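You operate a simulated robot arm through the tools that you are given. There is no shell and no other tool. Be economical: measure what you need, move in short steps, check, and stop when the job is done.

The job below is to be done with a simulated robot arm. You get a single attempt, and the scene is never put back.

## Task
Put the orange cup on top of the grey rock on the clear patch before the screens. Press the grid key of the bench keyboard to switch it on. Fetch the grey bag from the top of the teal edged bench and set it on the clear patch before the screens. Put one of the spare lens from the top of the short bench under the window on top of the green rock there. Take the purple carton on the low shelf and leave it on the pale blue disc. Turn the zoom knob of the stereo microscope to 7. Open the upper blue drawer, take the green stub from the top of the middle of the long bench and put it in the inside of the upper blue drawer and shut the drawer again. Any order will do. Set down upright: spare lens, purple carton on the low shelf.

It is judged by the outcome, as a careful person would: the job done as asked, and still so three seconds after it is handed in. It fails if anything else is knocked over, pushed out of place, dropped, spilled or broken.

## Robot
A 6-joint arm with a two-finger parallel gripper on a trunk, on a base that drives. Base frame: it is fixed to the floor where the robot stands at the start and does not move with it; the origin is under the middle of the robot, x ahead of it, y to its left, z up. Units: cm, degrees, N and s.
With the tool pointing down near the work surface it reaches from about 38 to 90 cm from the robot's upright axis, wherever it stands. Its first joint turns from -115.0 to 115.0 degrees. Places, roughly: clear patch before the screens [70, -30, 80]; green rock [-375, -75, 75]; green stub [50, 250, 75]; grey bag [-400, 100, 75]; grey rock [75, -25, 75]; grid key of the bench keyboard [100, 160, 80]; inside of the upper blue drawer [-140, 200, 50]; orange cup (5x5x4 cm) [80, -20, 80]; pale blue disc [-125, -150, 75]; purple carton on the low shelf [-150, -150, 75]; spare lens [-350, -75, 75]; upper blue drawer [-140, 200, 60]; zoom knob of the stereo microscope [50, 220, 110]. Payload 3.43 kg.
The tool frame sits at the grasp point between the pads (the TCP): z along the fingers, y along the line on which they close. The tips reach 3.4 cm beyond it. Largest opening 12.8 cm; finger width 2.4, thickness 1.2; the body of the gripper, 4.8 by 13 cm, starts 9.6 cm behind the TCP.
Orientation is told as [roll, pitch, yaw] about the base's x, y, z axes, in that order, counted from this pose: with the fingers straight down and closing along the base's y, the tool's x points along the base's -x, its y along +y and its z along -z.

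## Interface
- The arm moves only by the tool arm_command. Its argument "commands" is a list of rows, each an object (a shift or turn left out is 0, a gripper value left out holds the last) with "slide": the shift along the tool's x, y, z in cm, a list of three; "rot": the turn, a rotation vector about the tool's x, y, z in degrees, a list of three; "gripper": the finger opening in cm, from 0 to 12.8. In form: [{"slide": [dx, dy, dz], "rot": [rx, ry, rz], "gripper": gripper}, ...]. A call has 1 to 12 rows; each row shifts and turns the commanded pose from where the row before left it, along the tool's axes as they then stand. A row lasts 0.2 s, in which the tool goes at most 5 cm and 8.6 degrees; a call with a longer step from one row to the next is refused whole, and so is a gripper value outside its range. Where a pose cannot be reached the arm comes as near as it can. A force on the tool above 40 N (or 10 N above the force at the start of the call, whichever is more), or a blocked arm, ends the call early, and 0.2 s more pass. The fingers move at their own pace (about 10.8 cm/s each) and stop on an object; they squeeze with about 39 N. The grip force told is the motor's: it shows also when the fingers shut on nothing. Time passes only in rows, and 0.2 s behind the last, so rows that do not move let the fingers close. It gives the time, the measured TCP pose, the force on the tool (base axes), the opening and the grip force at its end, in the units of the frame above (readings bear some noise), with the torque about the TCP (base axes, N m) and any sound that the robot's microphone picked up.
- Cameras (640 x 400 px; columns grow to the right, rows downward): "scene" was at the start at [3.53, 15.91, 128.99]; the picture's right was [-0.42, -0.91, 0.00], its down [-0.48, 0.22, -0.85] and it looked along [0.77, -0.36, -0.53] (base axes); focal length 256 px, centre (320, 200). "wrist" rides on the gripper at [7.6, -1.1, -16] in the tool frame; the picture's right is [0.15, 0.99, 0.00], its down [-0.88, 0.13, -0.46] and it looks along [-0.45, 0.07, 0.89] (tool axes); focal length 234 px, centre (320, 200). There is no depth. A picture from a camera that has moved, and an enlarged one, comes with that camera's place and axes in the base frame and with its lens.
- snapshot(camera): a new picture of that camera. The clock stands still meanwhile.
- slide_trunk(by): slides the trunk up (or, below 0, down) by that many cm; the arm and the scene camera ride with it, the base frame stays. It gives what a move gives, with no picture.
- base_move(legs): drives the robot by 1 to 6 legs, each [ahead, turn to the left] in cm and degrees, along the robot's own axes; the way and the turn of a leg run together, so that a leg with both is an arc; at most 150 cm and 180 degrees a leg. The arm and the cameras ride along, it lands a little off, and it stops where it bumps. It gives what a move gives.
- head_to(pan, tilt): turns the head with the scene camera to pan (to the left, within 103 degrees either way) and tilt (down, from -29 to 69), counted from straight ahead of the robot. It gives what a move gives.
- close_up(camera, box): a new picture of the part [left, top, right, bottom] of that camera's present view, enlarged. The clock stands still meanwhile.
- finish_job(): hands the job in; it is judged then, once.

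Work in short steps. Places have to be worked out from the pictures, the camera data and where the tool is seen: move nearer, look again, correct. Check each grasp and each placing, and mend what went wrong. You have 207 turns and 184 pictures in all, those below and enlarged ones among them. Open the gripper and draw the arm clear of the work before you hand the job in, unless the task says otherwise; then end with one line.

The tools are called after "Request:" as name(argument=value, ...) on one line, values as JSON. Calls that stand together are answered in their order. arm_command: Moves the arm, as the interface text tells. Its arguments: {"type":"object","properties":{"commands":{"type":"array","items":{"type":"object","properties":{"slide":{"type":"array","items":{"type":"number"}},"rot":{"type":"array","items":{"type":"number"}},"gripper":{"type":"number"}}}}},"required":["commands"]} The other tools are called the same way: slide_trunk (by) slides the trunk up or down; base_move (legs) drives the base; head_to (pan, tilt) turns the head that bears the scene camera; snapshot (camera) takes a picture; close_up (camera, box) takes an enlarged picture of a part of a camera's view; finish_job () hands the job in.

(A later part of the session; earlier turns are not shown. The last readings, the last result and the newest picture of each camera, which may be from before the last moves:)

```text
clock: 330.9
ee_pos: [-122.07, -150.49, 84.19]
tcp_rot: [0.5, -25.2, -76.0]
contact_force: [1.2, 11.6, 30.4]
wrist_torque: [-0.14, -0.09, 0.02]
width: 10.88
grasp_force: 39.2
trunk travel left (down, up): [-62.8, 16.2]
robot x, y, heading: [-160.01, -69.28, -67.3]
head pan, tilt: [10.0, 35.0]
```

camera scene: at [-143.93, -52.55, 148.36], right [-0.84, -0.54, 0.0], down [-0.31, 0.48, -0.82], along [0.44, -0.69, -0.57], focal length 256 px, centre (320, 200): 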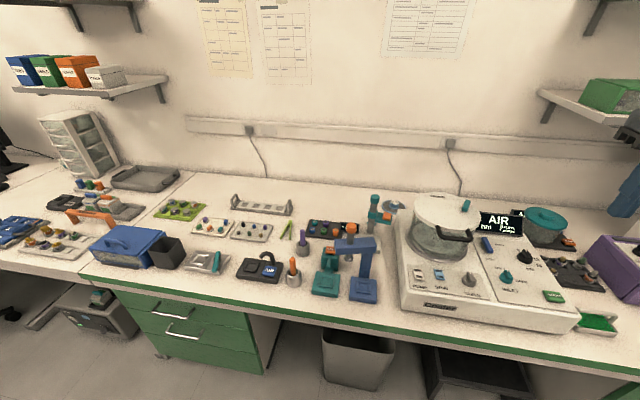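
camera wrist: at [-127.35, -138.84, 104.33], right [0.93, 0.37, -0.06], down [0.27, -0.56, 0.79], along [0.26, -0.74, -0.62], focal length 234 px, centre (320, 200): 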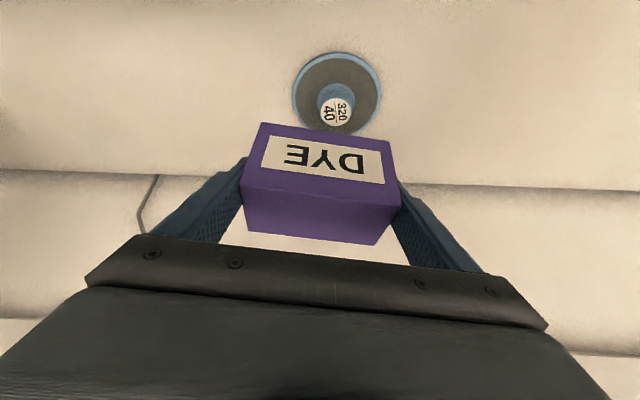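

Well centred now. I ease off, open fully and withdraw along the tool axis.

Request:
arm_command(commands=[{"slide": [-0.06, 0, -0.14]}, {"gripper": 11.2}, {"gripper": 12}, {"gripper": 12.8}, {"slide": [0, 0, -1.5]}, {"slide": [0, 0, -2.5]}, {"slide": [0, 0, -3.5]}, {"slide": [0, 0, -4]}, {"slide": [0, 0, -4]}])

Request:
close_up(camera="scene", box=[330, 130, 450, 220])

```text
clock: 332.9
ee_pos: [-123.72, -144.13, 98.05]
tcp_rot: [0.3, -25.0, -75.9]
contact_force: [-0.2, -0.1, -0.4]
wrist_torque: [0.01, 0.01, 0.04]
width: 12.82
grasp_force: 0.1
trunk travel left (down, up): [-62.8, 16.2]
robot x, y, heading: [-160.11, -68.59, -67.6]
head pan, tilt: [10.0, 35.0]
```

```text
4.44 times, centred on (390, 175) of scene
camera zoom: at [-139.94, -62.14, 136.35], right [-0.84, -0.54, 0.0], down [-0.31, 0.48, -0.82], along [0.44, -0.69, -0.57], focal length 1137 px, centre (9, 311)
```

zoom: 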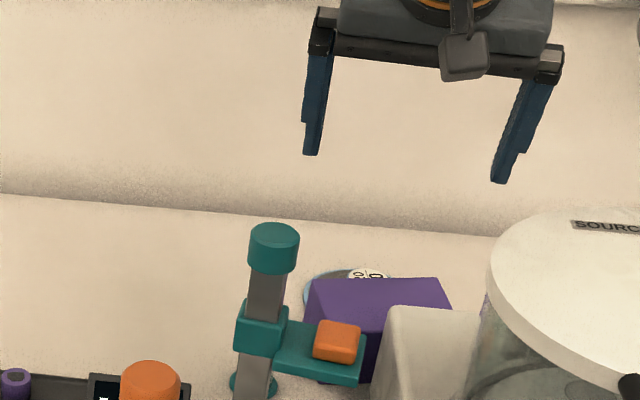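

The carton slid off the knob toward me. I look with the wrist camera.

Request:
arm_command(commands=[{"slide": [0, 0, -4.5]}, {"slide": [0, 0, -4.5]}])

Request:
snapshot(camera="wrist")

```text
clock: 333.4
ee_pos: [-124.79, -140.75, 106.06]
tcp_rot: [0.3, -24.9, -76.1]
contact_force: [-0.9, 0.2, -0.1]
wrist_torque: [0.06, 0.02, 0.01]
width: 12.83
grasp_force: 0.1
trunk travel left (down, up): [-62.8, 16.2]
robot x, y, heading: [-160.12, -69.02, -67.2]
head pan, tilt: [10.0, 35.0]
```

```text
29 pictures are left
camera wrist: at [-129.37, -127.69, 117.23], right [0.93, 0.37, -0.06], down [0.27, -0.56, 0.78], along [0.26, -0.74, -0.62], focal length 234 px, centre (320, 200)
```

wrist: 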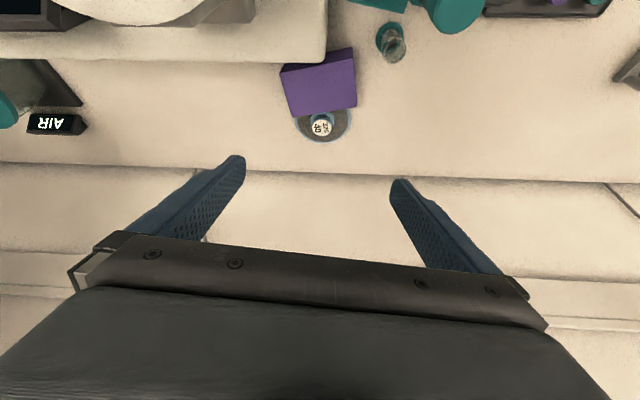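

The carton seems to have tipped onto its front. Contact torque analysis (with the side force) puts the knob really at about (-122.3,-152.5). I take one enlargement to measure the carton's pose.

Request:
close_up(camera="wrist", box=[250, 30, 390, 150])

```text
3.33 times, centred on (320, 90) of wrist
camera zoom: at [-129.37, -127.69, 117.23], right [0.93, 0.37, -0.06], down [0.27, -0.56, 0.78], along [0.26, -0.74, -0.62], focal length 781 px, centre (320, 567)
```

zoom: 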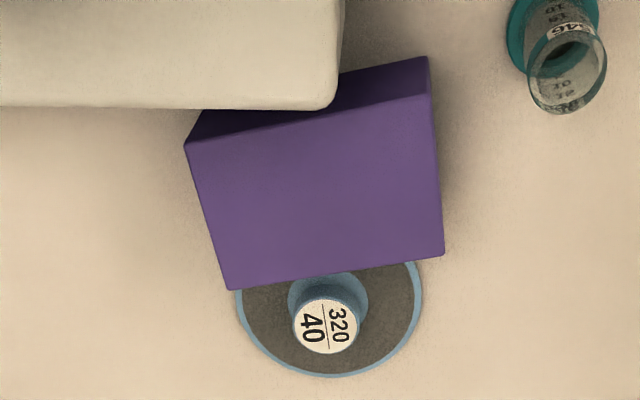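

It lies on its label face, centred at about (-124.8,-144.0), long axis at 34°. I'll re-grip it by its ends, turn it ~50° in the air and let it settle upright in the clear space, then place it properly. First, base 4 cm closer and line up.

Request:
base_move(legs=[[4, 0]])

Request:
arm_command(commands=[{"rot": [0, 8.3, 0]}, {"rot": [0, 8.3, 0]}, {"rot": [0, 8.3, 0]}, {"rot": [0, 0, -6.7]}, {"rot": [0, 0, -6.7]}, {"rot": [0, 0, -6.7]}, {"rot": [0, -7.5, 0]}, {"rot": [0, -7.5, 0]}, {"rot": [0, -7.5, 0]}, {"rot": [0, -7.5, 0]}])

```text
clock: 334.3
ee_pos: [-123.27, -144.36, 105.98]
tcp_rot: [0.3, -25.0, -76.0]
contact_force: [0.1, 0.2, -0.8]
wrist_torque: [0.02, 0.0, -0.01]
width: 12.78
grasp_force: 0.2
trunk travel left (down, up): [-62.8, 16.2]
robot x, y, heading: [-158.63, -72.34, -67.4]
head pan, tilt: [10.0, 35.0]
```

```text
clock: 336.5
ee_pos: [-123.37, -144.42, 105.97]
tcp_rot: [0.4, -30.3, -55.9]
contact_force: [0.3, -1.2, 0.1]
wrist_torque: [-0.01, -0.01, -0.01]
width: 12.81
grasp_force: 0.1
trunk travel left (down, up): [-62.8, 16.2]
robot x, y, heading: [-158.82, -72.1, -67.7]
head pan, tilt: [10.0, 35.0]
```

Now over the carton, down to about 91.

Request:
arm_command(commands=[{"slide": [2.92, -0.35, 3.7]}, {"slide": [2.92, -0.35, 3.7]}, {"slide": [2.92, -0.3, 3.7]}])

Request:
snapshot(camera="wrist")

```text
clock: 337.3
ee_pos: [-125.33, -143.19, 92.02]
tcp_rot: [0.2, -30.3, -55.9]
contact_force: [0.0, -0.3, 0.5]
wrist_torque: [-0.01, 0.01, 0.04]
width: 12.81
grasp_force: 0.1
trunk travel left (down, up): [-62.8, 16.2]
robot x, y, heading: [-158.69, -72.8, -67.6]
head pan, tilt: [10.0, 35.0]
```

```text
27 pictures are left
camera wrist: at [-134.63, -131.6, 101.99], right [0.75, 0.66, -0.07], down [0.4, -0.37, 0.84], along [0.53, -0.65, -0.54], focal length 234 px, centre (320, 200)
```

wrist: 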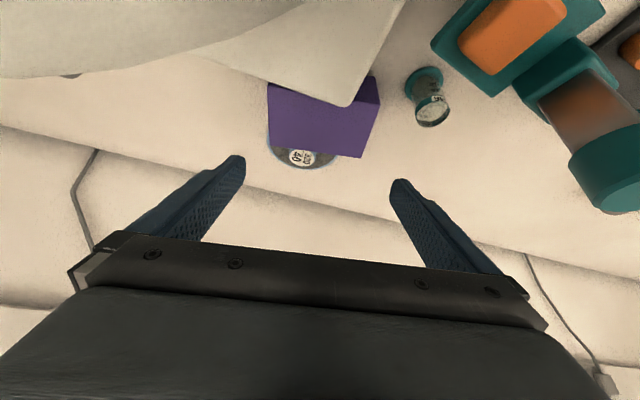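

The camera is close to the chamber lid at this tilt, so I reduce the tilt to 8°, descend and grip the carton by its ends; I'll then reorient it over the free bench area nearer the robot.

Request:
arm_command(commands=[{"rot": [0, 7.4, 0]}, {"rot": [0, 7.4, 0]}, {"rot": [0, 7.4, 0]}, {"slide": [0.24, 0, 3.5]}, {"slide": [0.24, 0, 3.5]}, {"slide": [0.24, 0, 2.0]}, {"slide": [0.1, 0, 1.3]}])

Request:
arm_command(commands=[{"gripper": 11.8}, {"gripper": 11}, {"gripper": 10.4}, {"gripper": 10}, {"gripper": 10}])

```text
clock: 338.9
ee_pos: [-124.76, -143.66, 81.71]
tcp_rot: [0.1, -8.0, -55.8]
contact_force: [0.1, -0.6, -0.6]
wrist_torque: [0.0, 0.0, 0.01]
width: 12.8
grasp_force: 0.1
trunk travel left (down, up): [-62.8, 16.2]
robot x, y, heading: [-158.38, -72.33, -67.7]
head pan, tilt: [10.0, 35.0]
```

```text
clock: 340.1
ee_pos: [-124.89, -143.8, 81.74]
tcp_rot: [0.2, -8.1, -55.7]
contact_force: [0.1, 0.4, 0.2]
wrist_torque: [-0.02, -0.02, -0.01]
width: 10.8
grasp_force: 38.8
trunk travel left (down, up): [-62.8, 16.2]
robot x, y, heading: [-158.69, -72.8, -67.7]
head pan, tilt: [10.0, 35.0]
```

Gripped. I lift it high, raise the trunk, and back the base out, then drive to the free bench area.

Request:
arm_command(commands=[{"slide": [-0.2, 0, -1.5]}, {"slide": [-0.6, 0, -4]}, {"slide": [-0.6, 0, -4.2]}, {"slide": [-0.6, 0, -4.2]}, {"slide": [-0.6, 0, -4.2]}, {"slide": [-0.6, 0, -4.2]}])

Request:
slide_trunk(by=15)

Request:
base_move(legs=[[-24, 0]])

Request:
arm_command(commands=[{"slide": [4, -2, 0]}, {"slide": [4, -2, 0]}, {"slide": [4, -2, 0]}, {"slide": [4, -2, 0]}, {"slide": [4, -2, 0]}])

Request:
base_move(legs=[[0, -90], [66, 0], [0, 90]])

```text
clock: 341.5
ee_pos: [-124.95, -143.66, 104.39]
tcp_rot: [0.2, -8.0, -55.8]
contact_force: [0.6, 0.1, -2.0]
wrist_torque: [0.08, 0.0, -0.02]
width: 10.83
grasp_force: 38.9
trunk travel left (down, up): [-62.8, 16.2]
robot x, y, heading: [-158.72, -72.62, -67.3]
head pan, tilt: [10.0, 35.0]
```

```text
clock: 343.3
ee_pos: [-124.83, -143.86, 119.24]
tcp_rot: [0.1, -8.0, -55.8]
contact_force: [-0.2, 0.6, -1.6]
wrist_torque: [0.05, 0.0, 0.01]
width: 10.83
grasp_force: 39.0
trunk travel left (down, up): [-77.8, 1.2]
robot x, y, heading: [-158.92, -72.38, -67.4]
head pan, tilt: [10.0, 35.0]
```

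```text
clock: 345.1
ee_pos: [-133.91, -121.77, 119.25]
tcp_rot: [0.1, -8.0, -55.7]
contact_force: [0.1, 0.2, -2.0]
wrist_torque: [0.05, 0.04, -0.04]
width: 10.86
grasp_force: 38.8
trunk travel left (down, up): [-77.8, 1.2]
robot x, y, heading: [-167.98, -50.46, -67.6]
head pan, tilt: [10.0, 35.0]
```

```text
clock: 346.2
ee_pos: [-153.31, -111.04, 116.53]
tcp_rot: [0.2, -8.0, -55.8]
contact_force: [0.4, -0.4, -1.9]
wrist_torque: [0.05, 0.04, 0.0]
width: 10.84
grasp_force: 39.1
trunk travel left (down, up): [-77.8, 1.2]
robot x, y, heading: [-167.93, -50.48, -67.3]
head pan, tilt: [10.0, 35.0]
```

```text
clock: 357.6
ee_pos: [-217.45, -134.51, 116.57]
tcp_rot: [0.3, -8.0, -58.3]
contact_force: [-18.8, 23.5, -0.4]
wrist_torque: [0.98, 0.8, -1.86]
width: 11.09
grasp_force: 39.2
trunk travel left (down, up): [-77.8, 1.2]
robot x, y, heading: [-229.21, -73.35, -70.2]
head pan, tilt: [10.0, 35.0]
```

The hand is touching something ahead (likely the oven). I back off straight away and look.

Request:
base_move(legs=[[-8, 0]])

Request:
snapshot(camera="scene")

```text
clock: 358.6
ee_pos: [-220.01, -127.09, 116.52]
tcp_rot: [0.3, -7.9, -58.3]
contact_force: [0.3, 0.4, -2.3]
wrist_torque: [0.03, 0.01, -0.01]
width: 11.09
grasp_force: 39.1
trunk travel left (down, up): [-77.8, 1.2]
robot x, y, heading: [-231.87, -65.96, -69.7]
head pan, tilt: [10.0, 35.0]
```

```text
26 pictures are left
camera scene: at [-212.88, -56.26, 151.35], right [-0.86, -0.5, 0.0], down [-0.29, 0.5, -0.82], along [0.41, -0.71, -0.57], focal length 256 px, centre (320, 200)
```

scene: 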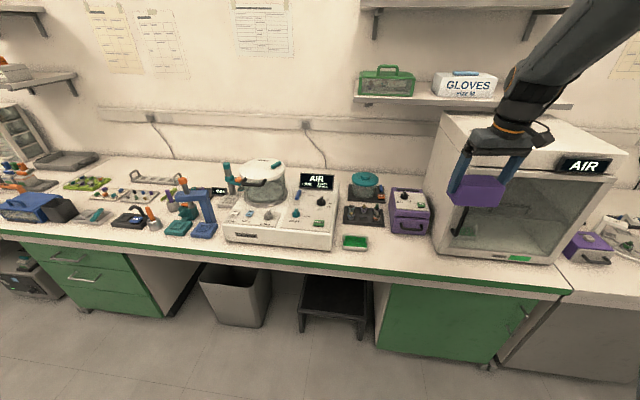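

I only brushed the oven; the carton is still held. There's no good room here to turn it, so I'll use the big clear patch in front of the screens: drive there.

Request:
base_move(legs=[[0, 92.3], [150, 0], [72, 0]])

Request:
base_move(legs=[[0, -80], [36, 0], [0, 58]])

Request:
head_to(pan=-15, tilt=38)

Request:
snapshot(camera="scene")

```text
clock: 373.5
ee_pos: [31.21, 34.37, 116.52]
tcp_rot: [0.3, -8.0, 34.5]
contact_force: [-0.3, 0.7, -2.3]
wrist_torque: [-0.01, 0.01, 0.0]
width: 10.99
grasp_force: 37.9
trunk travel left (down, up): [-77.8, 1.2]
robot x, y, heading: [-29.09, 19.59, 22.8]
head pan, tilt: [10.0, 35.0]
```

```text
clock: 381.8
ee_pos: [50.34, -23.01, 116.51]
tcp_rot: [0.3, -7.9, 9.4]
contact_force: [0.2, 0.1, -2.2]
wrist_torque: [-0.03, 0.03, 0.0]
width: 10.93
grasp_force: 38.7
trunk travel left (down, up): [-77.8, 1.2]
robot x, y, heading: [-11.1, -9.99, -2.3]
head pan, tilt: [10.0, 35.0]
```

```text
clock: 382.6
ee_pos: [50.28, -22.94, 116.49]
tcp_rot: [0.4, -7.9, 9.4]
contact_force: [0.1, 0.4, -1.6]
wrist_torque: [-0.04, -0.01, 0.03]
width: 10.94
grasp_force: 39.4
trunk travel left (down, up): [-77.8, 1.2]
robot x, y, heading: [-10.61, -9.93, -2.3]
head pan, tilt: [-15.0, 38.0]
```

```text
25 pictures are left
camera scene: at [-12.76, 7.4, 150.9], right [-0.3, -0.96, 0.0], down [-0.59, 0.18, -0.79], along [0.75, -0.23, -0.62], focal length 256 px, centre (320, 200)
```

scene: 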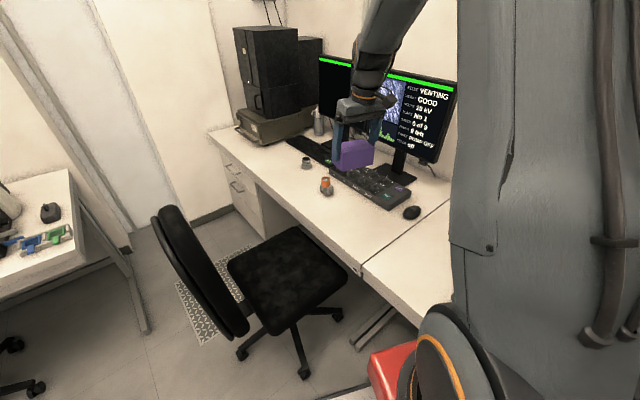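

The cup still stands on its rock. I set the lying carton down on the clear patch around (56,-38).

Request:
arm_command(commands=[{"slide": [-0.78, -3.95, 0.1]}, {"slide": [-0.78, -3.95, 0.1]}, {"slide": [-0.78, -3.95, 0.1]}, {"slide": [-0.78, -3.95, 0.1]}, {"slide": [0.63, 0, 4.46]}, {"slide": [0.63, 0, 4.46]}, {"slide": [0.63, 0, 4.46]}, {"slide": [0.63, 0, 4.46]}, {"slide": [0.63, 0, 4.46]}, {"slide": [0.63, 0, 4.46]}, {"slide": [0.63, 0, 4.46]}])

Request:
close_up(camera="scene", box=[310, 160, 430, 250])

```text
clock: 385.0
ee_pos: [55.71, -37.97, 84.99]
tcp_rot: [0.2, -7.9, 9.4]
contact_force: [0.2, 0.5, -1.7]
wrist_torque: [-0.01, -0.01, 0.04]
width: 10.95
grasp_force: 39.0
trunk travel left (down, up): [-77.8, 1.2]
robot x, y, heading: [-10.73, -10.08, -2.1]
head pan, tilt: [-15.0, 38.0]
```

```text
4.44 times, centred on (370, 205) of scene
camera zoom: at [-12.8, 7.4, 150.9], right [-0.3, -0.96, 0.0], down [-0.59, 0.18, -0.79], along [0.75, -0.23, -0.62], focal length 1137 px, centre (98, 178)
```

zoom: 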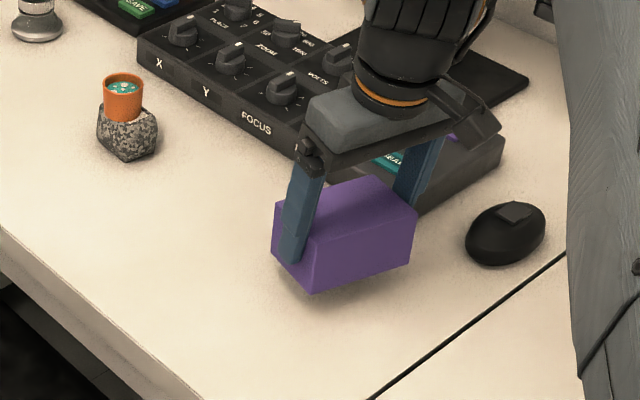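

Room enough here. I lower it to the surface.

Request:
arm_command(commands=[{"slide": [0.35, 0, 2.5]}, {"slide": [0.06, 0, 0.4]}, {"slide": [0.04, 0, 0.3]}])

Request:
arm_command(commands=[{"slide": [0.04, 0, 0.3]}, {"slide": [0.04, 0, 0.3]}])

```text
clock: 385.8
ee_pos: [55.9, -37.93, 81.82]
tcp_rot: [0.1, -8.2, 9.3]
contact_force: [-5.0, 2.2, 20.2]
wrist_torque: [-0.89, -0.64, -0.14]
width: 10.93
grasp_force: 38.6
trunk travel left (down, up): [-77.8, 1.2]
robot x, y, heading: [-11.13, -10.19, -2.3]
head pan, tilt: [-15.0, 38.0]
```

```text
clock: 386.3
ee_pos: [56.01, -38.11, 81.75]
tcp_rot: [0.1, -8.2, 9.5]
contact_force: [1.5, -0.6, 9.0]
wrist_torque: [0.47, -0.49, -0.11]
width: 10.92
grasp_force: 38.0
trunk travel left (down, up): [-77.8, 1.2]
robot x, y, heading: [-10.75, -9.91, -2.0]
head pan, tilt: [-15.0, 38.0]
stopped in row 2: the force on the tool passed its limit at 44 N (the readings are from after the stop); the commanded pose is now the measured one
```

Down. I release, tilt the hand 50° toward me around the carton, re-grip, lift, and turn it 90°.

Request:
arm_command(commands=[{"gripper": 12}, {"gripper": 12.8}, {"gripper": 12.8}, {"rot": [0, -8.4, 0]}, {"rot": [0, -8.4, 0]}, {"rot": [0, -8.4, 0]}, {"rot": [0, -8.4, 0]}, {"rot": [0, -8.2, 0]}, {"slide": [0.5, 0, -0.6]}])

Request:
arm_command(commands=[{"gripper": 11.8}, {"gripper": 11}, {"gripper": 10.4}, {"gripper": 10}, {"gripper": 10}, {"slide": [-1.15, 0, -0.96]}, {"slide": [-2.3, 0, -1.93]}, {"slide": [-2.3, 0, -1.93]}, {"slide": [-2.3, 0, -1.93]}])

```text
clock: 388.3
ee_pos: [55.17, -38.24, 81.49]
tcp_rot: [0.2, -49.9, 9.2]
contact_force: [-0.1, 0.0, -0.5]
wrist_torque: [0.0, -0.01, 0.01]
width: 12.81
grasp_force: 0.0
trunk travel left (down, up): [-77.8, 1.2]
robot x, y, heading: [-10.91, -10.22, -2.2]
head pan, tilt: [-15.0, 38.0]
```

```text
clock: 390.3
ee_pos: [55.26, -38.03, 92.27]
tcp_rot: [0.4, -49.9, 9.2]
contact_force: [0.0, 0.0, -1.2]
wrist_torque: [0.02, 0.01, -0.01]
width: 10.88
grasp_force: 39.2
trunk travel left (down, up): [-77.8, 1.2]
robot x, y, heading: [-10.8, -10.06, -2.2]
head pan, tilt: [-15.0, 38.0]
```

Request:
arm_command(commands=[{"rot": [0, 8.2, 0]}, {"rot": [0, 8.2, 0]}, {"rot": [0, 8.2, 0]}, {"rot": [0, 8.2, 0]}, {"rot": [0, 8.2, 0]}, {"rot": [0, 8.2, 0]}, {"rot": [0, 8.2, 0]}, {"rot": [0, 8.2, 0]}, {"rot": [0, 8.2, 0]}, {"rot": [0, 8.2, 0]}, {"rot": [0, 8, 0]}])

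Request:
close_up(camera="scene", box=[310, 130, 450, 250])

```text
clock: 392.7
ee_pos: [52.39, -37.22, 92.49]
tcp_rot: [0.3, 40.4, 9.6]
contact_force: [0.1, 0.6, -1.2]
wrist_torque: [0.01, -0.09, -0.01]
width: 10.88
grasp_force: 39.1
out of reach, approached as far as the arm can: row 11
trunk travel left (down, up): [-77.8, 1.2]
robot x, y, heading: [-11.2, -10.12, -2.2]
head pan, tilt: [-15.0, 38.0]
```

```text
3.33 times, centred on (380, 190) of scene
camera zoom: at [-12.77, 7.38, 150.9], right [-0.3, -0.95, 0.0], down [-0.59, 0.18, -0.79], along [0.75, -0.23, -0.62], focal length 852 px, centre (120, 233)
```

zoom: 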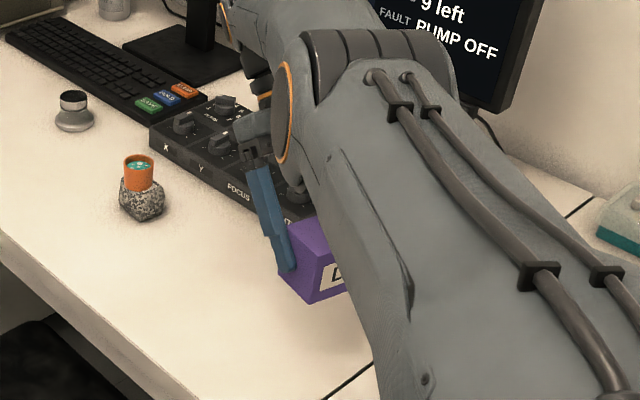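

The label now faces front, upright. I lower it gently onto the bench.

Request:
arm_command(commands=[{"slide": [-1.17, 0, 2.95]}, {"slide": [-1.17, 0, 2.95]}, {"slide": [-1.17, 0, 2.95]}])

Request:
arm_command(commands=[{"slide": [-0.32, 0, 0.38]}, {"slide": [-0.32, 0, 0.38]}, {"slide": [-0.2, 0, 0.23]}])

```text
clock: 393.5
ee_pos: [49.67, -37.74, 83.59]
tcp_rot: [0.2, 40.1, 9.7]
contact_force: [-0.3, 0.4, -2.1]
wrist_torque: [-0.02, -0.05, 0.04]
width: 10.86
grasp_force: 38.8
trunk travel left (down, up): [-77.8, 1.2]
robot x, y, heading: [-10.67, -9.86, -2.2]
head pan, tilt: [-15.0, 38.0]
```

```text
clock: 394.3
ee_pos: [49.55, -37.62, 82.18]
tcp_rot: [0.2, 40.2, 9.6]
contact_force: [0.5, 0.0, -1.4]
wrist_torque: [0.01, -0.07, 0.02]
width: 10.87
grasp_force: 38.6
trunk travel left (down, up): [-77.8, 1.2]
robot x, y, heading: [-10.51, -10.22, -2.0]
head pan, tilt: [-15.0, 38.0]
```

Request:
arm_command(commands=[{"slide": [-0.2, 0, 0.23]}, {"slide": [-0.2, 0, 0.23]}])

Request:
arm_command(commands=[{"slide": [-0.2, 0, 0.23]}, {"slide": [-0.2, 0, 0.23]}])

```text
clock: 394.9
ee_pos: [49.64, -37.48, 81.63]
tcp_rot: [0.3, 40.1, 9.7]
contact_force: [-0.1, -0.6, -0.8]
wrist_torque: [0.0, -0.02, 0.01]
width: 10.86
grasp_force: 38.9
trunk travel left (down, up): [-77.8, 1.2]
robot x, y, heading: [-10.92, -10.09, -2.4]
head pan, tilt: [-15.0, 38.0]
```

```text
clock: 395.5
ee_pos: [49.61, -37.61, 81.33]
tcp_rot: [0.1, 40.2, 9.5]
contact_force: [-2.3, 1.5, 14.7]
wrist_torque: [-0.83, 0.56, -0.23]
width: 10.85
grasp_force: 39.0
trunk travel left (down, up): [-77.8, 1.2]
robot x, y, heading: [-11.05, -10.11, -2.3]
head pan, tilt: [-15.0, 38.0]
```

Set down upright. I release, swing the hand to the 25° forward tilt used for the disc, and re-grip.

Request:
arm_command(commands=[{"gripper": 12}, {"gripper": 12.8}, {"gripper": 12.8}, {"rot": [0, -8.2, 0]}, {"rot": [0, -8.2, 0]}, {"rot": [0, -8.2, 0]}, {"rot": [0, -8.2, 0]}, {"rot": [0, -8.2, 0]}, {"rot": [0, -8.2, 0]}, {"rot": [0, -8.2, 0]}, {"rot": [0, -8, 0]}])

Request:
arm_command(commands=[{"slide": [1.63, 0, -0.76]}, {"gripper": 11.8}, {"gripper": 11}, {"gripper": 10.4}, {"gripper": 10}, {"gripper": 10}])

Request:
snapshot(camera="wrist")

```text
clock: 397.9
ee_pos: [49.3, -37.37, 80.88]
tcp_rot: [0.2, -24.9, 9.9]
contact_force: [1.2, -0.2, 0.5]
wrist_torque: [0.01, 0.13, -0.02]
width: 12.83
grasp_force: 0.0
trunk travel left (down, up): [-77.8, 1.2]
robot x, y, heading: [-10.93, -10.35, -2.1]
head pan, tilt: [-15.0, 38.0]
```

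```text
clock: 399.3
ee_pos: [47.85, -37.96, 80.96]
tcp_rot: [0.2, -25.2, 9.4]
contact_force: [-0.2, -1.0, 2.6]
wrist_torque: [-0.26, 0.04, -0.03]
width: 10.86
grasp_force: 38.8
trunk travel left (down, up): [-77.8, 1.2]
robot x, y, heading: [-10.71, -10.19, -2.0]
head pan, tilt: [-15.0, 38.0]
```

```text
22 pictures are left
camera wrist: at [34.35, -41.13, 92.06], right [-0.29, 0.95, -0.06], down [0.57, 0.22, 0.79], along [0.77, 0.2, -0.61], focal length 234 px, centre (320, 200)
```

wrist: 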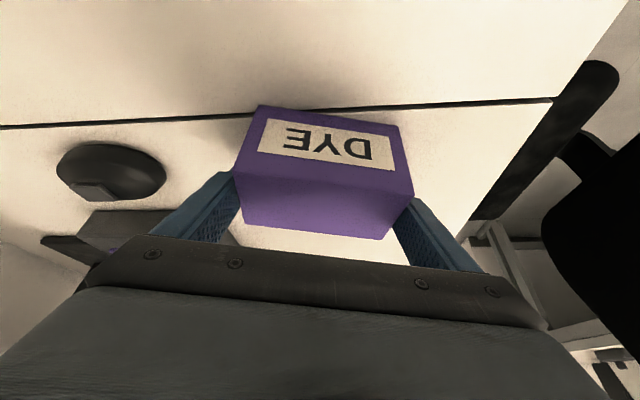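

Upright and well gripped. I lift it high and drive back to the disc.

Request:
arm_command(commands=[{"slide": [-0.8, 0, -1.7]}, {"slide": [-1.86, 0, -3.99]}, {"slide": [-1.86, 0, -3.99]}, {"slide": [-1.86, 0, -3.99]}, {"slide": [-1.86, 0, -3.99]}, {"slide": [-1.86, 0, -3.99]}, {"slide": [-1.86, 0, -3.99]}, {"slide": [-1.86, 0, -3.99]}, {"slide": [-1.86, 0, -3.99]}])

Request:
base_move(legs=[[-25, 0], [0, -155.3], [138, 0], [0, 90]])

```text
clock: 401.3
ee_pos: [47.53, -38.04, 118.16]
tcp_rot: [0.3, -25.1, 9.3]
contact_force: [1.1, -0.2, -2.1]
wrist_torque: [0.05, 0.01, 0.04]
width: 10.86
grasp_force: 39.3
trunk travel left (down, up): [-77.8, 1.2]
robot x, y, heading: [-10.89, -10.35, -2.0]
head pan, tilt: [-15.0, 38.0]
```

```text
clock: 419.8
ee_pos: [-161.19, -127.29, 118.07]
tcp_rot: [0.2, -25.1, -54.4]
contact_force: [-1.3, -0.9, -1.9]
wrist_torque: [-0.01, 0.0, 0.01]
width: 10.87
grasp_force: 39.3
trunk travel left (down, up): [-77.8, 1.2]
robot x, y, heading: [-161.92, -62.55, -65.9]
head pan, tilt: [-15.0, 38.0]
```

I move forward 10 cm, align yaw to -76°, and bring the carton above the disc at height.

Request:
base_move(legs=[[10, 0]])

Request:
arm_command(commands=[{"rot": [3.04, 0, 6.52]}, {"rot": [3.04, 0, 6.52]}, {"rot": [3.04, 0, 6.52]}, {"slide": [-2.53, 3.31, 1.18]}, {"slide": [-2.53, 3.31, 1.18]}, {"slide": [-2.53, 3.31, 1.18]}, {"slide": [-2.53, 3.31, 1.18]}, {"slide": [-2.53, 3.31, 1.18]}, {"slide": [-2.53, 3.31, 1.18]}, {"slide": [-2.53, 3.31, 1.18]}, {"slide": [-2.53, 3.31, 1.18]}])

```text
clock: 420.9
ee_pos: [-157.24, -136.4, 118.22]
tcp_rot: [0.2, -25.2, -54.5]
contact_force: [-0.2, 0.2, -1.0]
wrist_torque: [-0.04, -0.01, 0.0]
width: 10.85
grasp_force: 38.6
trunk travel left (down, up): [-77.8, 1.2]
robot x, y, heading: [-157.72, -71.82, -66.3]
head pan, tilt: [-15.0, 38.0]
```

```text
clock: 423.3
ee_pos: [-125.96, -151.73, 118.47]
tcp_rot: [0.3, -25.3, -76.1]
contact_force: [-0.5, 0.5, -0.6]
wrist_torque: [-0.01, -0.04, 0.02]
width: 10.85
grasp_force: 38.8
trunk travel left (down, up): [-77.8, 1.2]
robot x, y, heading: [-157.84, -71.47, -66.2]
head pan, tilt: [-15.0, 38.0]
```

Request:
arm_command(commands=[{"slide": [-2.45, 3.35, 1.14]}])

Request:
slide_trunk(by=-15)

Request:
arm_command(commands=[{"slide": [1.7, 0, 3.6]}, {"slide": [1.7, 0, 3.6]}, {"slide": [1.1, 0, 2.4]}])

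Request:
snapshot(camera="wrist")

```text
clock: 423.7
ee_pos: [-122.26, -153.27, 118.36]
tcp_rot: [0.2, -25.3, -76.1]
contact_force: [-0.8, 0.2, -1.1]
wrist_torque: [0.01, -0.08, 0.02]
width: 10.88
grasp_force: 39.1
trunk travel left (down, up): [-77.8, 1.2]
robot x, y, heading: [-157.89, -71.58, -66.1]
head pan, tilt: [-15.0, 38.0]
```

```text
clock: 425.5
ee_pos: [-122.19, -153.4, 103.34]
tcp_rot: [0.3, -25.2, -76.1]
contact_force: [-0.4, 1.1, -1.5]
wrist_torque: [-0.01, 0.03, 0.0]
width: 10.85
grasp_force: 38.9
trunk travel left (down, up): [-62.8, 16.2]
robot x, y, heading: [-158.05, -71.79, -66.5]
head pan, tilt: [-15.0, 38.0]
```

```text
clock: 426.3
ee_pos: [-122.21, -153.56, 92.59]
tcp_rot: [0.3, -25.1, -76.0]
contact_force: [0.0, -0.4, -1.6]
wrist_torque: [0.0, -0.05, -0.02]
width: 10.81
grasp_force: 39.0
trunk travel left (down, up): [-62.8, 16.2]
robot x, y, heading: [-158.2, -71.73, -66.1]
head pan, tilt: [-15.0, 38.0]
```

```text
21 pictures are left
camera wrist: at [-126.75, -140.46, 103.83], right [0.93, 0.37, -0.06], down [0.27, -0.56, 0.79], along [0.26, -0.75, -0.61], focal length 234 px, centre (320, 200)
```

wrist: 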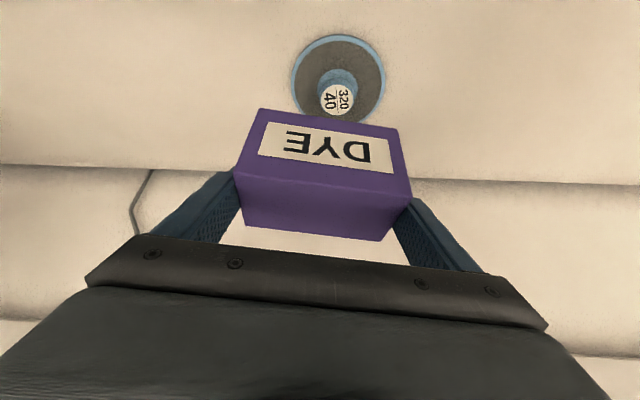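

Only a ~0.7 cm sideways trim is needed. I lower to just above the knob, then feel down.

Request:
arm_command(commands=[{"slide": [1.65, 0.35, 3.25]}, {"slide": [1.65, 0.35, 3.25]}, {"slide": [0.13, 0, 0.27]}])

Request:
arm_command(commands=[{"slide": [0.13, 0, 0.27]}, {"slide": [0.1, 0, 0.2]}])

```text
clock: 427.1
ee_pos: [-121.44, -153.08, 85.14]
tcp_rot: [0.4, -25.1, -76.2]
contact_force: [0.0, -0.5, -1.7]
wrist_torque: [0.0, -0.02, -0.01]
width: 10.88
grasp_force: 38.9
trunk travel left (down, up): [-62.8, 16.2]
robot x, y, heading: [-158.1, -71.64, -66.0]
head pan, tilt: [-15.0, 38.0]
```

```text
clock: 427.7
ee_pos: [-121.47, -152.99, 84.65]
tcp_rot: [0.3, -25.0, -76.1]
contact_force: [0.4, -0.4, -0.6]
wrist_torque: [0.02, 0.0, -0.01]
width: 10.84
grasp_force: 39.4
trunk travel left (down, up): [-62.8, 16.2]
robot x, y, heading: [-158.24, -71.84, -66.1]
head pan, tilt: [-15.0, 38.0]
```

Request:
arm_command(commands=[{"slide": [0.13, 0, 0.27]}, {"slide": [0.1, 0, 0.2]}])

Request:
arm_command(commands=[{"slide": [0.1, 0, 0.2]}])

```text
clock: 428.3
ee_pos: [-121.43, -153.05, 84.08]
tcp_rot: [0.3, -25.2, -76.1]
contact_force: [-0.6, -0.9, -1.5]
wrist_torque: [-0.01, -0.02, -0.01]
width: 10.85
grasp_force: 38.7
trunk travel left (down, up): [-62.8, 16.2]
robot x, y, heading: [-158.16, -71.43, -66.2]
head pan, tilt: [-15.0, 38.0]
```

```text
clock: 428.7
ee_pos: [-121.59, -153.16, 83.94]
tcp_rot: [0.3, -25.2, -76.1]
contact_force: [0.6, 0.4, -2.4]
wrist_torque: [-0.05, 0.02, -0.01]
width: 10.85
grasp_force: 39.2
trunk travel left (down, up): [-62.8, 16.2]
robot x, y, heading: [-158.29, -71.54, -66.2]
head pan, tilt: [-15.0, 38.0]
```

Request:
arm_command(commands=[{"slide": [0.08, 0, 0.18]}, {"slide": [0.06, 0, 0.12]}])

```text
clock: 429.3
ee_pos: [-121.47, -153.06, 83.86]
tcp_rot: [0.3, -25.2, -76.2]
contact_force: [-2.7, 2.7, 10.8]
wrist_torque: [0.03, 0.27, -0.02]
width: 10.87
grasp_force: 38.9
trunk travel left (down, up): [-62.8, 16.2]
robot x, y, heading: [-158.27, -71.69, -66.1]
head pan, tilt: [-15.0, 38.0]
```

Request:
arm_command(commands=[{"slide": [0.08, 0, 0.18]}])

```text
clock: 429.7
ee_pos: [-121.42, -152.98, 83.81]
tcp_rot: [0.4, -25.5, -76.1]
contact_force: [-3.1, 6.6, 27.3]
wrist_torque: [0.28, 0.26, 0.01]
width: 10.84
grasp_force: 39.7
trunk travel left (down, up): [-62.8, 16.2]
robot x, y, heading: [-158.04, -71.58, -65.9]
head pan, tilt: [-15.0, 38.0]
```

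The support centre is ~0.9 cm farther out than the carton's centre. I lift slightly, shift 0.8 cm outward and set down again.

Request:
arm_command(commands=[{"slide": [-0.25, 0, -0.54]}, {"slide": [-0.72, 0, 0.34]}, {"slide": [0.13, 0, 0.27]}, {"slide": [0.06, 0, 0.13]}])

Request:
arm_command(commands=[{"slide": [0.08, 0, 0.18]}])

```text
clock: 430.7
ee_pos: [-121.17, -153.8, 83.8]
tcp_rot: [0.4, -25.4, -76.0]
contact_force: [-1.5, 8.3, 22.7]
wrist_torque: [0.53, 0.25, -0.07]
width: 10.88
grasp_force: 39.2
trunk travel left (down, up): [-62.8, 16.2]
robot x, y, heading: [-158.08, -71.64, -66.1]
head pan, tilt: [-15.0, 38.0]
```

```text
clock: 431.1
ee_pos: [-121.21, -153.82, 83.79]
tcp_rot: [0.4, -25.5, -76.1]
contact_force: [0.7, 9.0, 34.2]
wrist_torque: [0.4, 0.17, 0.0]
width: 10.87
grasp_force: 39.1
trunk travel left (down, up): [-62.8, 16.2]
robot x, y, heading: [-158.17, -71.23, -65.9]
head pan, tilt: [-15.0, 38.0]
```

Support is now within ~0.6 cm of the carton's centre. I relieve the load and open gently.

Request:
arm_command(commands=[{"slide": [-0.11, 0, -0.24]}, {"slide": [0, 0, 0]}, {"gripper": 11}, {"gripper": 11.3}, {"gripper": 11.8}, {"gripper": 12.4}, {"gripper": 12.8}, {"slide": [0, 0, 0]}])

Request:
snapshot(camera="wrist")

```text
clock: 432.9
ee_pos: [-121.33, -153.94, 83.62]
tcp_rot: [0.3, -25.2, -76.1]
contact_force: [-0.5, -0.1, 0.4]
wrist_torque: [0.0, -0.02, 0.02]
width: 12.82
grasp_force: 0.0
trunk travel left (down, up): [-62.8, 16.2]
robot x, y, heading: [-157.92, -71.66, -66.2]
head pan, tilt: [-15.0, 38.0]
```

```text
20 pictures are left
camera wrist: at [-125.88, -140.8, 94.77], right [0.93, 0.37, -0.06], down [0.27, -0.56, 0.79], along [0.26, -0.75, -0.61], focal length 234 px, centre (320, 200)
```

wrist: 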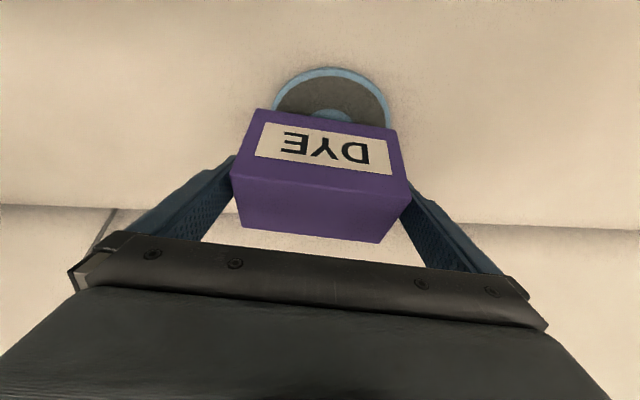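

It stays on the knob, free of the fingers. I withdraw slowly along the tool axis and check.

Request:
arm_command(commands=[{"slide": [0, 0, -0.7]}, {"slide": [0, 0, -1.2]}, {"slide": [0, 0, -2]}, {"slide": [0, 0, -3]}, {"slide": [0, 0, -4]}, {"slide": [0, 0, -4.5]}, {"slide": [0, 0, -4.5]}])

Request:
snapshot(camera="wrist")

```text
clock: 434.5
ee_pos: [-123.51, -145.6, 101.44]
tcp_rot: [0.4, -25.0, -76.2]
contact_force: [1.1, -0.6, -1.2]
wrist_torque: [-0.03, -0.02, -0.07]
width: 12.78
grasp_force: 0.1
trunk travel left (down, up): [-62.8, 16.2]
robot x, y, heading: [-157.94, -71.56, -66.2]
head pan, tilt: [-15.0, 38.0]
```

```text
19 pictures are left
camera wrist: at [-128.11, -132.56, 112.73], right [0.93, 0.37, -0.06], down [0.27, -0.56, 0.79], along [0.26, -0.74, -0.62], focal length 234 px, centre (320, 200)
```

wrist: 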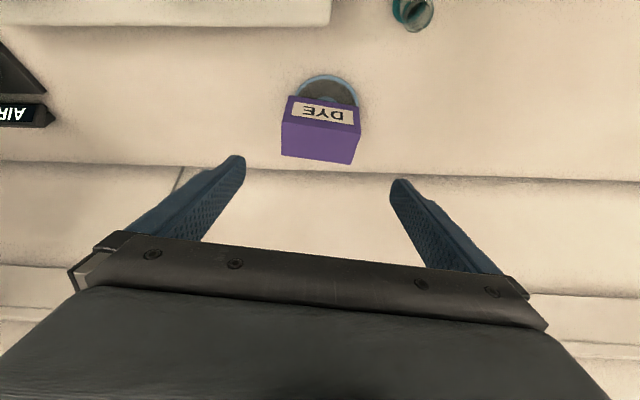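

The carton stands upright on the disc. Next the lens: I raise, back out, retract the arm, and drive along to the short bench under the window, keeping it on my right.

Request:
slide_trunk(by=15)

Request:
base_move(legs=[[-14, 0]])

Request:
arm_command(commands=[{"rot": [0, 8.3, 0], "gripper": 6}, {"rot": [0, 8.3, 0]}, {"rot": [0, 8.4, 0]}, {"slide": [4.2, -2.5, 0]}, {"slide": [4.2, -2.5, 0]}, {"slide": [4.2, -2.5, 0]}, {"slide": [4.2, -2.5, 0]}, {"slide": [4.2, -2.5, 0]}, {"slide": [4.2, -2.5, 0]}, {"slide": [4.2, -2.5, 0]}])

Request:
base_move(legs=[[0, -87.5], [120, 0]])

Request:
head_to(pan=-45, tilt=35)

Request:
snapshot(camera="scene")

```text
clock: 436.2
ee_pos: [-123.34, -145.62, 116.56]
tcp_rot: [0.4, -25.0, -76.1]
contact_force: [0.1, 0.5, 0.7]
wrist_torque: [-0.01, -0.04, 0.04]
width: 12.79
grasp_force: 0.0
trunk travel left (down, up): [-77.8, 1.2]
robot x, y, heading: [-158.15, -71.37, -66.0]
head pan, tilt: [-15.0, 38.0]
```

```text
clock: 437.6
ee_pos: [-129.18, -132.84, 116.59]
tcp_rot: [0.3, -25.1, -76.2]
contact_force: [-0.6, 0.2, 0.2]
wrist_torque: [0.04, 0.0, -0.01]
width: 12.79
grasp_force: 0.1
trunk travel left (down, up): [-77.8, 1.2]
robot x, y, heading: [-163.48, -58.51, -66.3]
head pan, tilt: [-15.0, 38.0]
```

```text
clock: 439.8
ee_pos: [-153.4, -108.27, 116.3]
tcp_rot: [0.3, -0.2, -76.0]
contact_force: [-0.3, -1.2, 0.5]
wrist_torque: [0.05, 0.02, 0.01]
width: 5.98
grasp_force: 0.0
trunk travel left (down, up): [-77.8, 1.2]
robot x, y, heading: [-163.44, -59.0, -66.3]
head pan, tilt: [-15.0, 38.0]
```

```text
clock: 449.5
ee_pos: [-318.48, -128.66, 116.33]
tcp_rot: [0.3, -0.1, -161.8]
contact_force: [-0.6, -0.3, 0.3]
wrist_torque: [0.02, -0.01, 0.0]
width: 6.0
grasp_force: 0.1
trunk travel left (down, up): [-77.8, 1.2]
robot x, y, heading: [-269.87, -114.55, -151.7]
head pan, tilt: [-15.0, 38.0]
```

```text
clock: 450.5
ee_pos: [-318.59, -128.69, 116.36]
tcp_rot: [0.3, -0.1, -161.7]
contact_force: [-1.0, -0.3, -0.6]
wrist_torque: [-0.04, 0.0, 0.02]
width: 5.99
grasp_force: 0.0
trunk travel left (down, up): [-77.8, 1.2]
robot x, y, heading: [-269.97, -114.56, -151.7]
head pan, tilt: [-45.0, 35.0]
```

```text
18 pictures are left
camera scene: at [-259.24, -123.75, 151.35], right [0.29, 0.96, 0.0], down [0.55, -0.17, -0.82], along [-0.78, 0.24, -0.57], focal length 256 px, centre (320, 200)
```

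scene: 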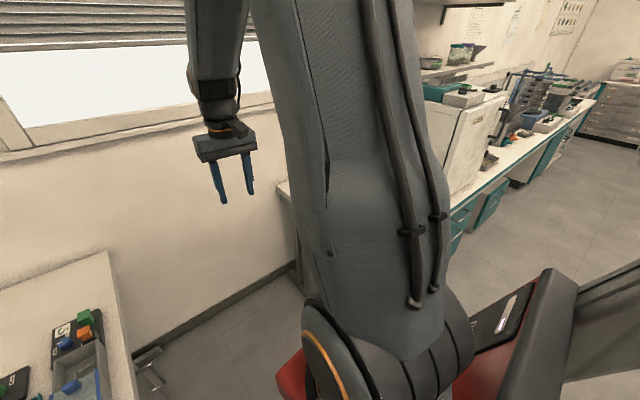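

I swing the arm to the right (toward the table) before driving nearer the wall, then look with the wrist camera.

Request:
arm_command(commands=[{"slide": [0.41, -4.9, 0], "rot": [0, 0, 5.6]}, {"slide": [0.41, -4.9, 0], "rot": [0, 0, 5.6]}, {"slide": [0.41, -4.9, 0], "rot": [0, 0, 5.6]}, {"slide": [0.41, -4.9, 0], "rot": [0, 0, 5.6]}, {"slide": [0.41, -4.9, 0], "rot": [0, 0, 5.6]}, {"slide": [0.41, -4.9, 0], "rot": [0, 0, 5.6]}, {"slide": [0.41, -4.9, 0], "rot": [0, 0, 5.6]}, {"slide": [0.41, -4.9, 0], "rot": [0, 0, 5.6]}, {"slide": [0.41, -4.9, 0], "rot": [0, 0, 5.6]}, {"slide": [0.41, -4.9, 0], "rot": [0, 0, 5.6]}, {"slide": [0.41, -4.9, 0], "rot": [0, 0, 5.6]}, {"slide": [0.41, -4.9, 0], "rot": [0, 0, 5.6]}])

Request:
base_move(legs=[[0, -5.7], [50, 0]])

Request:
snapshot(camera="wrist")

```text
clock: 453.1
ee_pos: [-301.92, -75.33, 115.99]
tcp_rot: [0.1, 0.1, 131.0]
contact_force: [-0.3, -0.2, -0.2]
wrist_torque: [0.04, -0.03, 0.0]
width: 5.99
grasp_force: 0.1
trunk travel left (down, up): [-77.8, 1.2]
robot x, y, heading: [-270.14, -114.26, -151.6]
head pan, tilt: [-45.0, 35.0]
```

```text
clock: 456.5
ee_pos: [-343.91, -91.55, 116.12]
tcp_rot: [0.2, 0.2, 125.5]
contact_force: [-0.1, 1.0, -0.2]
wrist_torque: [0.0, 0.04, 0.03]
width: 6.0
grasp_force: 0.2
trunk travel left (down, up): [-77.8, 1.2]
robot x, y, heading: [-316.28, -133.93, -157.5]
head pan, tilt: [-45.0, 35.0]
```

```text
17 pictures are left
camera wrist: at [-338.72, -96.88, 132.0], right [-0.72, -0.69, 0.0], down [-0.62, 0.64, 0.45], along [-0.32, 0.32, -0.89], focal length 234 px, centre (320, 200)
```

wrist: 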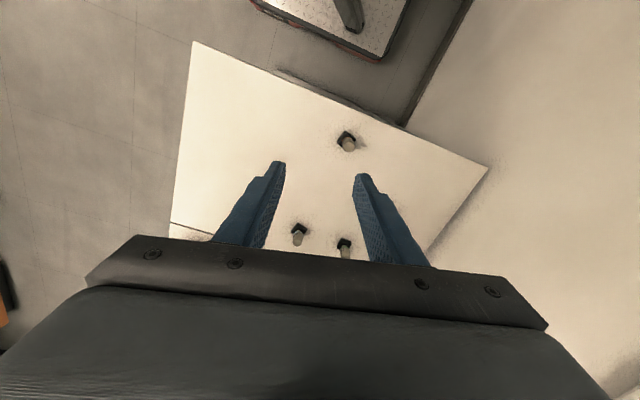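

Request:
close_up(camera="wrist", box=[270, 110, 400, 260])

```text
2.67 times, centred on (335, 185) of wrist
camera zoom: at [-338.72, -96.88, 132.0], right [-0.72, -0.69, 0.0], down [-0.62, 0.64, 0.45], along [-0.32, 0.32, -0.89], focal length 624 px, centre (280, 240)
```

zoom: 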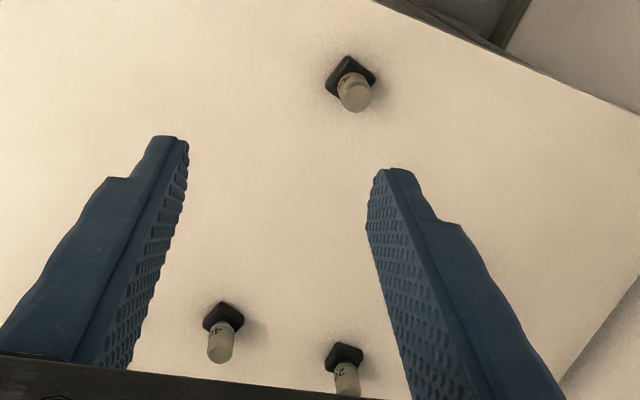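

These are spare objective lenses on square bases; the nearest is at (-351.6,-92.7), about 6.5 cm tall. I go over it and descend to 92.

Request:
arm_command(commands=[{"slide": [-1.75, 3.45, 0]}, {"slide": [-1.75, 3.45, 0]}, {"slide": [0, 0, 4.8]}, {"slide": [0, 0, 4.8]}, {"slide": [0, 0, 4.8]}, {"slide": [0, 0, 4.8]}, {"slide": [0, 0, 4.8]}])

Request:
snapshot(camera="wrist")

```text
clock: 458.1
ee_pos: [-351.65, -93.1, 92.15]
tcp_rot: [0.1, 0.2, 125.5]
contact_force: [1.0, -0.2, 0.1]
wrist_torque: [0.03, 0.04, 0.01]
width: 6.01
grasp_force: 0.0
trunk travel left (down, up): [-77.8, 1.2]
robot x, y, heading: [-315.73, -133.67, -157.3]
head pan, tilt: [-45.0, 35.0]
```

```text
15 pictures are left
camera wrist: at [-346.39, -98.42, 108.11], right [-0.72, -0.69, 0.0], down [-0.62, 0.64, 0.45], along [-0.32, 0.32, -0.89], focal length 234 px, centre (320, 200)
```

wrist: 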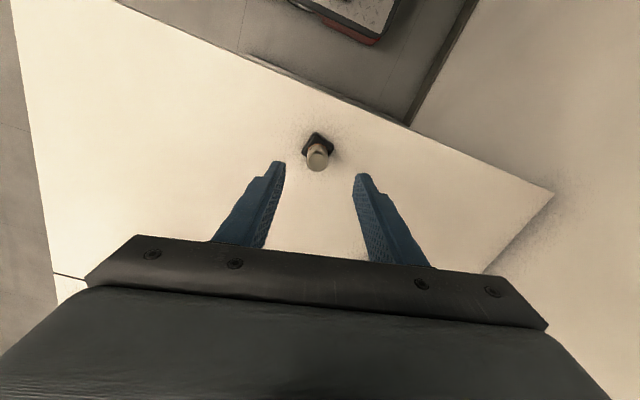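

Perfectly under the tool. I lower to 83.5 and grip the barrel.

Request:
arm_command(commands=[{"slide": [0, 0, 4.5], "gripper": 5}, {"slide": [0, 0, 3]}, {"slide": [0, 0, 1.1]}, {"gripper": 3.5}, {"gripper": 2.8}, {"gripper": 2.2}, {"gripper": 1.8}, {"gripper": 1.8}])

```text
clock: 459.9
ee_pos: [-351.64, -92.87, 83.45]
tcp_rot: [0.3, 0.2, 125.4]
contact_force: [-0.1, 0.1, 0.6]
wrist_torque: [0.08, -0.02, 0.03]
width: 2.44
grasp_force: 39.0
trunk travel left (down, up): [-77.8, 1.2]
robot x, y, heading: [-315.94, -133.67, -157.4]
head pan, tilt: [-45.0, 35.0]
```

Gripped (2.44 cm). I lift it and shift so the wrist camera can see the green rock.

Request:
arm_command(commands=[{"slide": [0, 0, -2]}, {"slide": [0, 0, -4.5]}, {"slide": [0, 0, -4.5]}, {"slide": [0, 0, -4.5]}, {"slide": [0, 0, -4.5]}, {"slide": [-3.4, -2.7, -2]}, {"slide": [-3.3, -2.7, 0]}, {"slide": [-3.3, -2.7, 0]}])

Request:
snapshot(camera="wrist")

```text
clock: 461.7
ee_pos: [-350.76, -79.72, 105.41]
tcp_rot: [0.2, 0.2, 125.4]
contact_force: [-0.1, 0.2, -0.2]
wrist_torque: [0.07, 0.01, -0.01]
width: 2.44
grasp_force: 40.1
trunk travel left (down, up): [-77.8, 1.2]
robot x, y, heading: [-315.57, -133.55, -157.6]
head pan, tilt: [-45.0, 35.0]
```

```text
14 pictures are left
camera wrist: at [-345.6, -85.13, 121.33], right [-0.72, -0.69, 0.0], down [-0.62, 0.64, 0.45], along [-0.32, 0.32, -0.89], focal length 234 px, centre (320, 200)
```

wrist: 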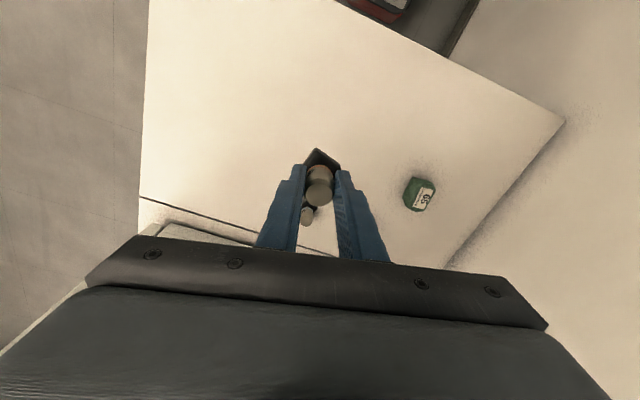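

The green rock (label 55) is at about (-373.2,-84.5). I carry the lens over it at a safe height and re-measure.

Request:
arm_command(commands=[{"slide": [-1.82, 4.2, 0]}, {"slide": [-1.82, 4.2, 0]}, {"slide": [-1.82, 4.2, 0]}, {"slide": [-1.82, 4.2, 0]}, {"slide": [-1.82, 4.2, 0]}, {"slide": [0, 0, 4]}, {"slide": [0, 0, 4]}, {"slide": [0, 0, 2.4]}])

Request:
close_up(camera="wrist", box=[260, 90, 380, 220])

```text
clock: 463.5
ee_pos: [-373.14, -84.72, 95.02]
tcp_rot: [0.2, 0.3, 125.5]
contact_force: [0.3, 1.2, -1.6]
wrist_torque: [-0.03, -0.02, 0.03]
width: 2.47
grasp_force: 38.8
trunk travel left (down, up): [-77.8, 1.2]
robot x, y, heading: [-315.71, -133.91, -157.5]
head pan, tilt: [-45.0, 35.0]
```

```text
3.08 times, centred on (320, 155) of wrist
camera zoom: at [-367.86, -90.04, 111.0], right [-0.72, -0.69, 0.0], down [-0.62, 0.64, 0.45], along [-0.32, 0.32, -0.89], focal length 720 px, centre (320, 338)
```

zoom: 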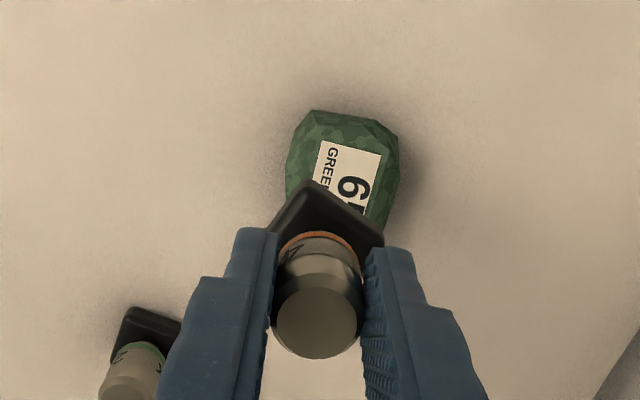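

Rock top centre refines to about (-374.3,-85.4). I shift 1.3 cm sideways and lower to just above it.

Request:
arm_command(commands=[{"slide": [-0.1, 1.3, 2]}, {"slide": [0, 0, 2]}, {"slide": [0, 0, 1.5]}])

Request:
close_up(camera="wrist", box=[260, 90, 380, 220])

```text
clock: 464.3
ee_pos: [-374.22, -85.6, 89.51]
tcp_rot: [0.3, 0.1, 125.5]
contact_force: [0.1, 0.2, -1.8]
wrist_torque: [0.02, 0.01, 0.01]
width: 2.44
grasp_force: 38.3
trunk travel left (down, up): [-77.8, 1.2]
robot x, y, heading: [-316.2, -133.73, -157.7]
head pan, tilt: [-45.0, 35.0]
```

```text
3.08 times, centred on (320, 155) of wrist
camera zoom: at [-368.98, -90.8, 105.53], right [-0.72, -0.69, 0.0], down [-0.62, 0.64, 0.45], along [-0.32, 0.32, -0.89], focal length 720 px, centre (320, 338)
```

zoom: 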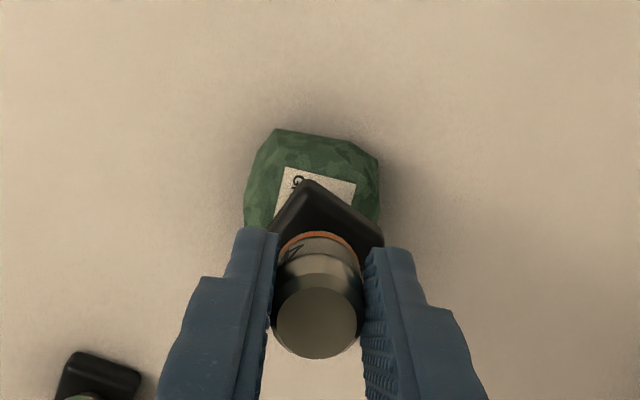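

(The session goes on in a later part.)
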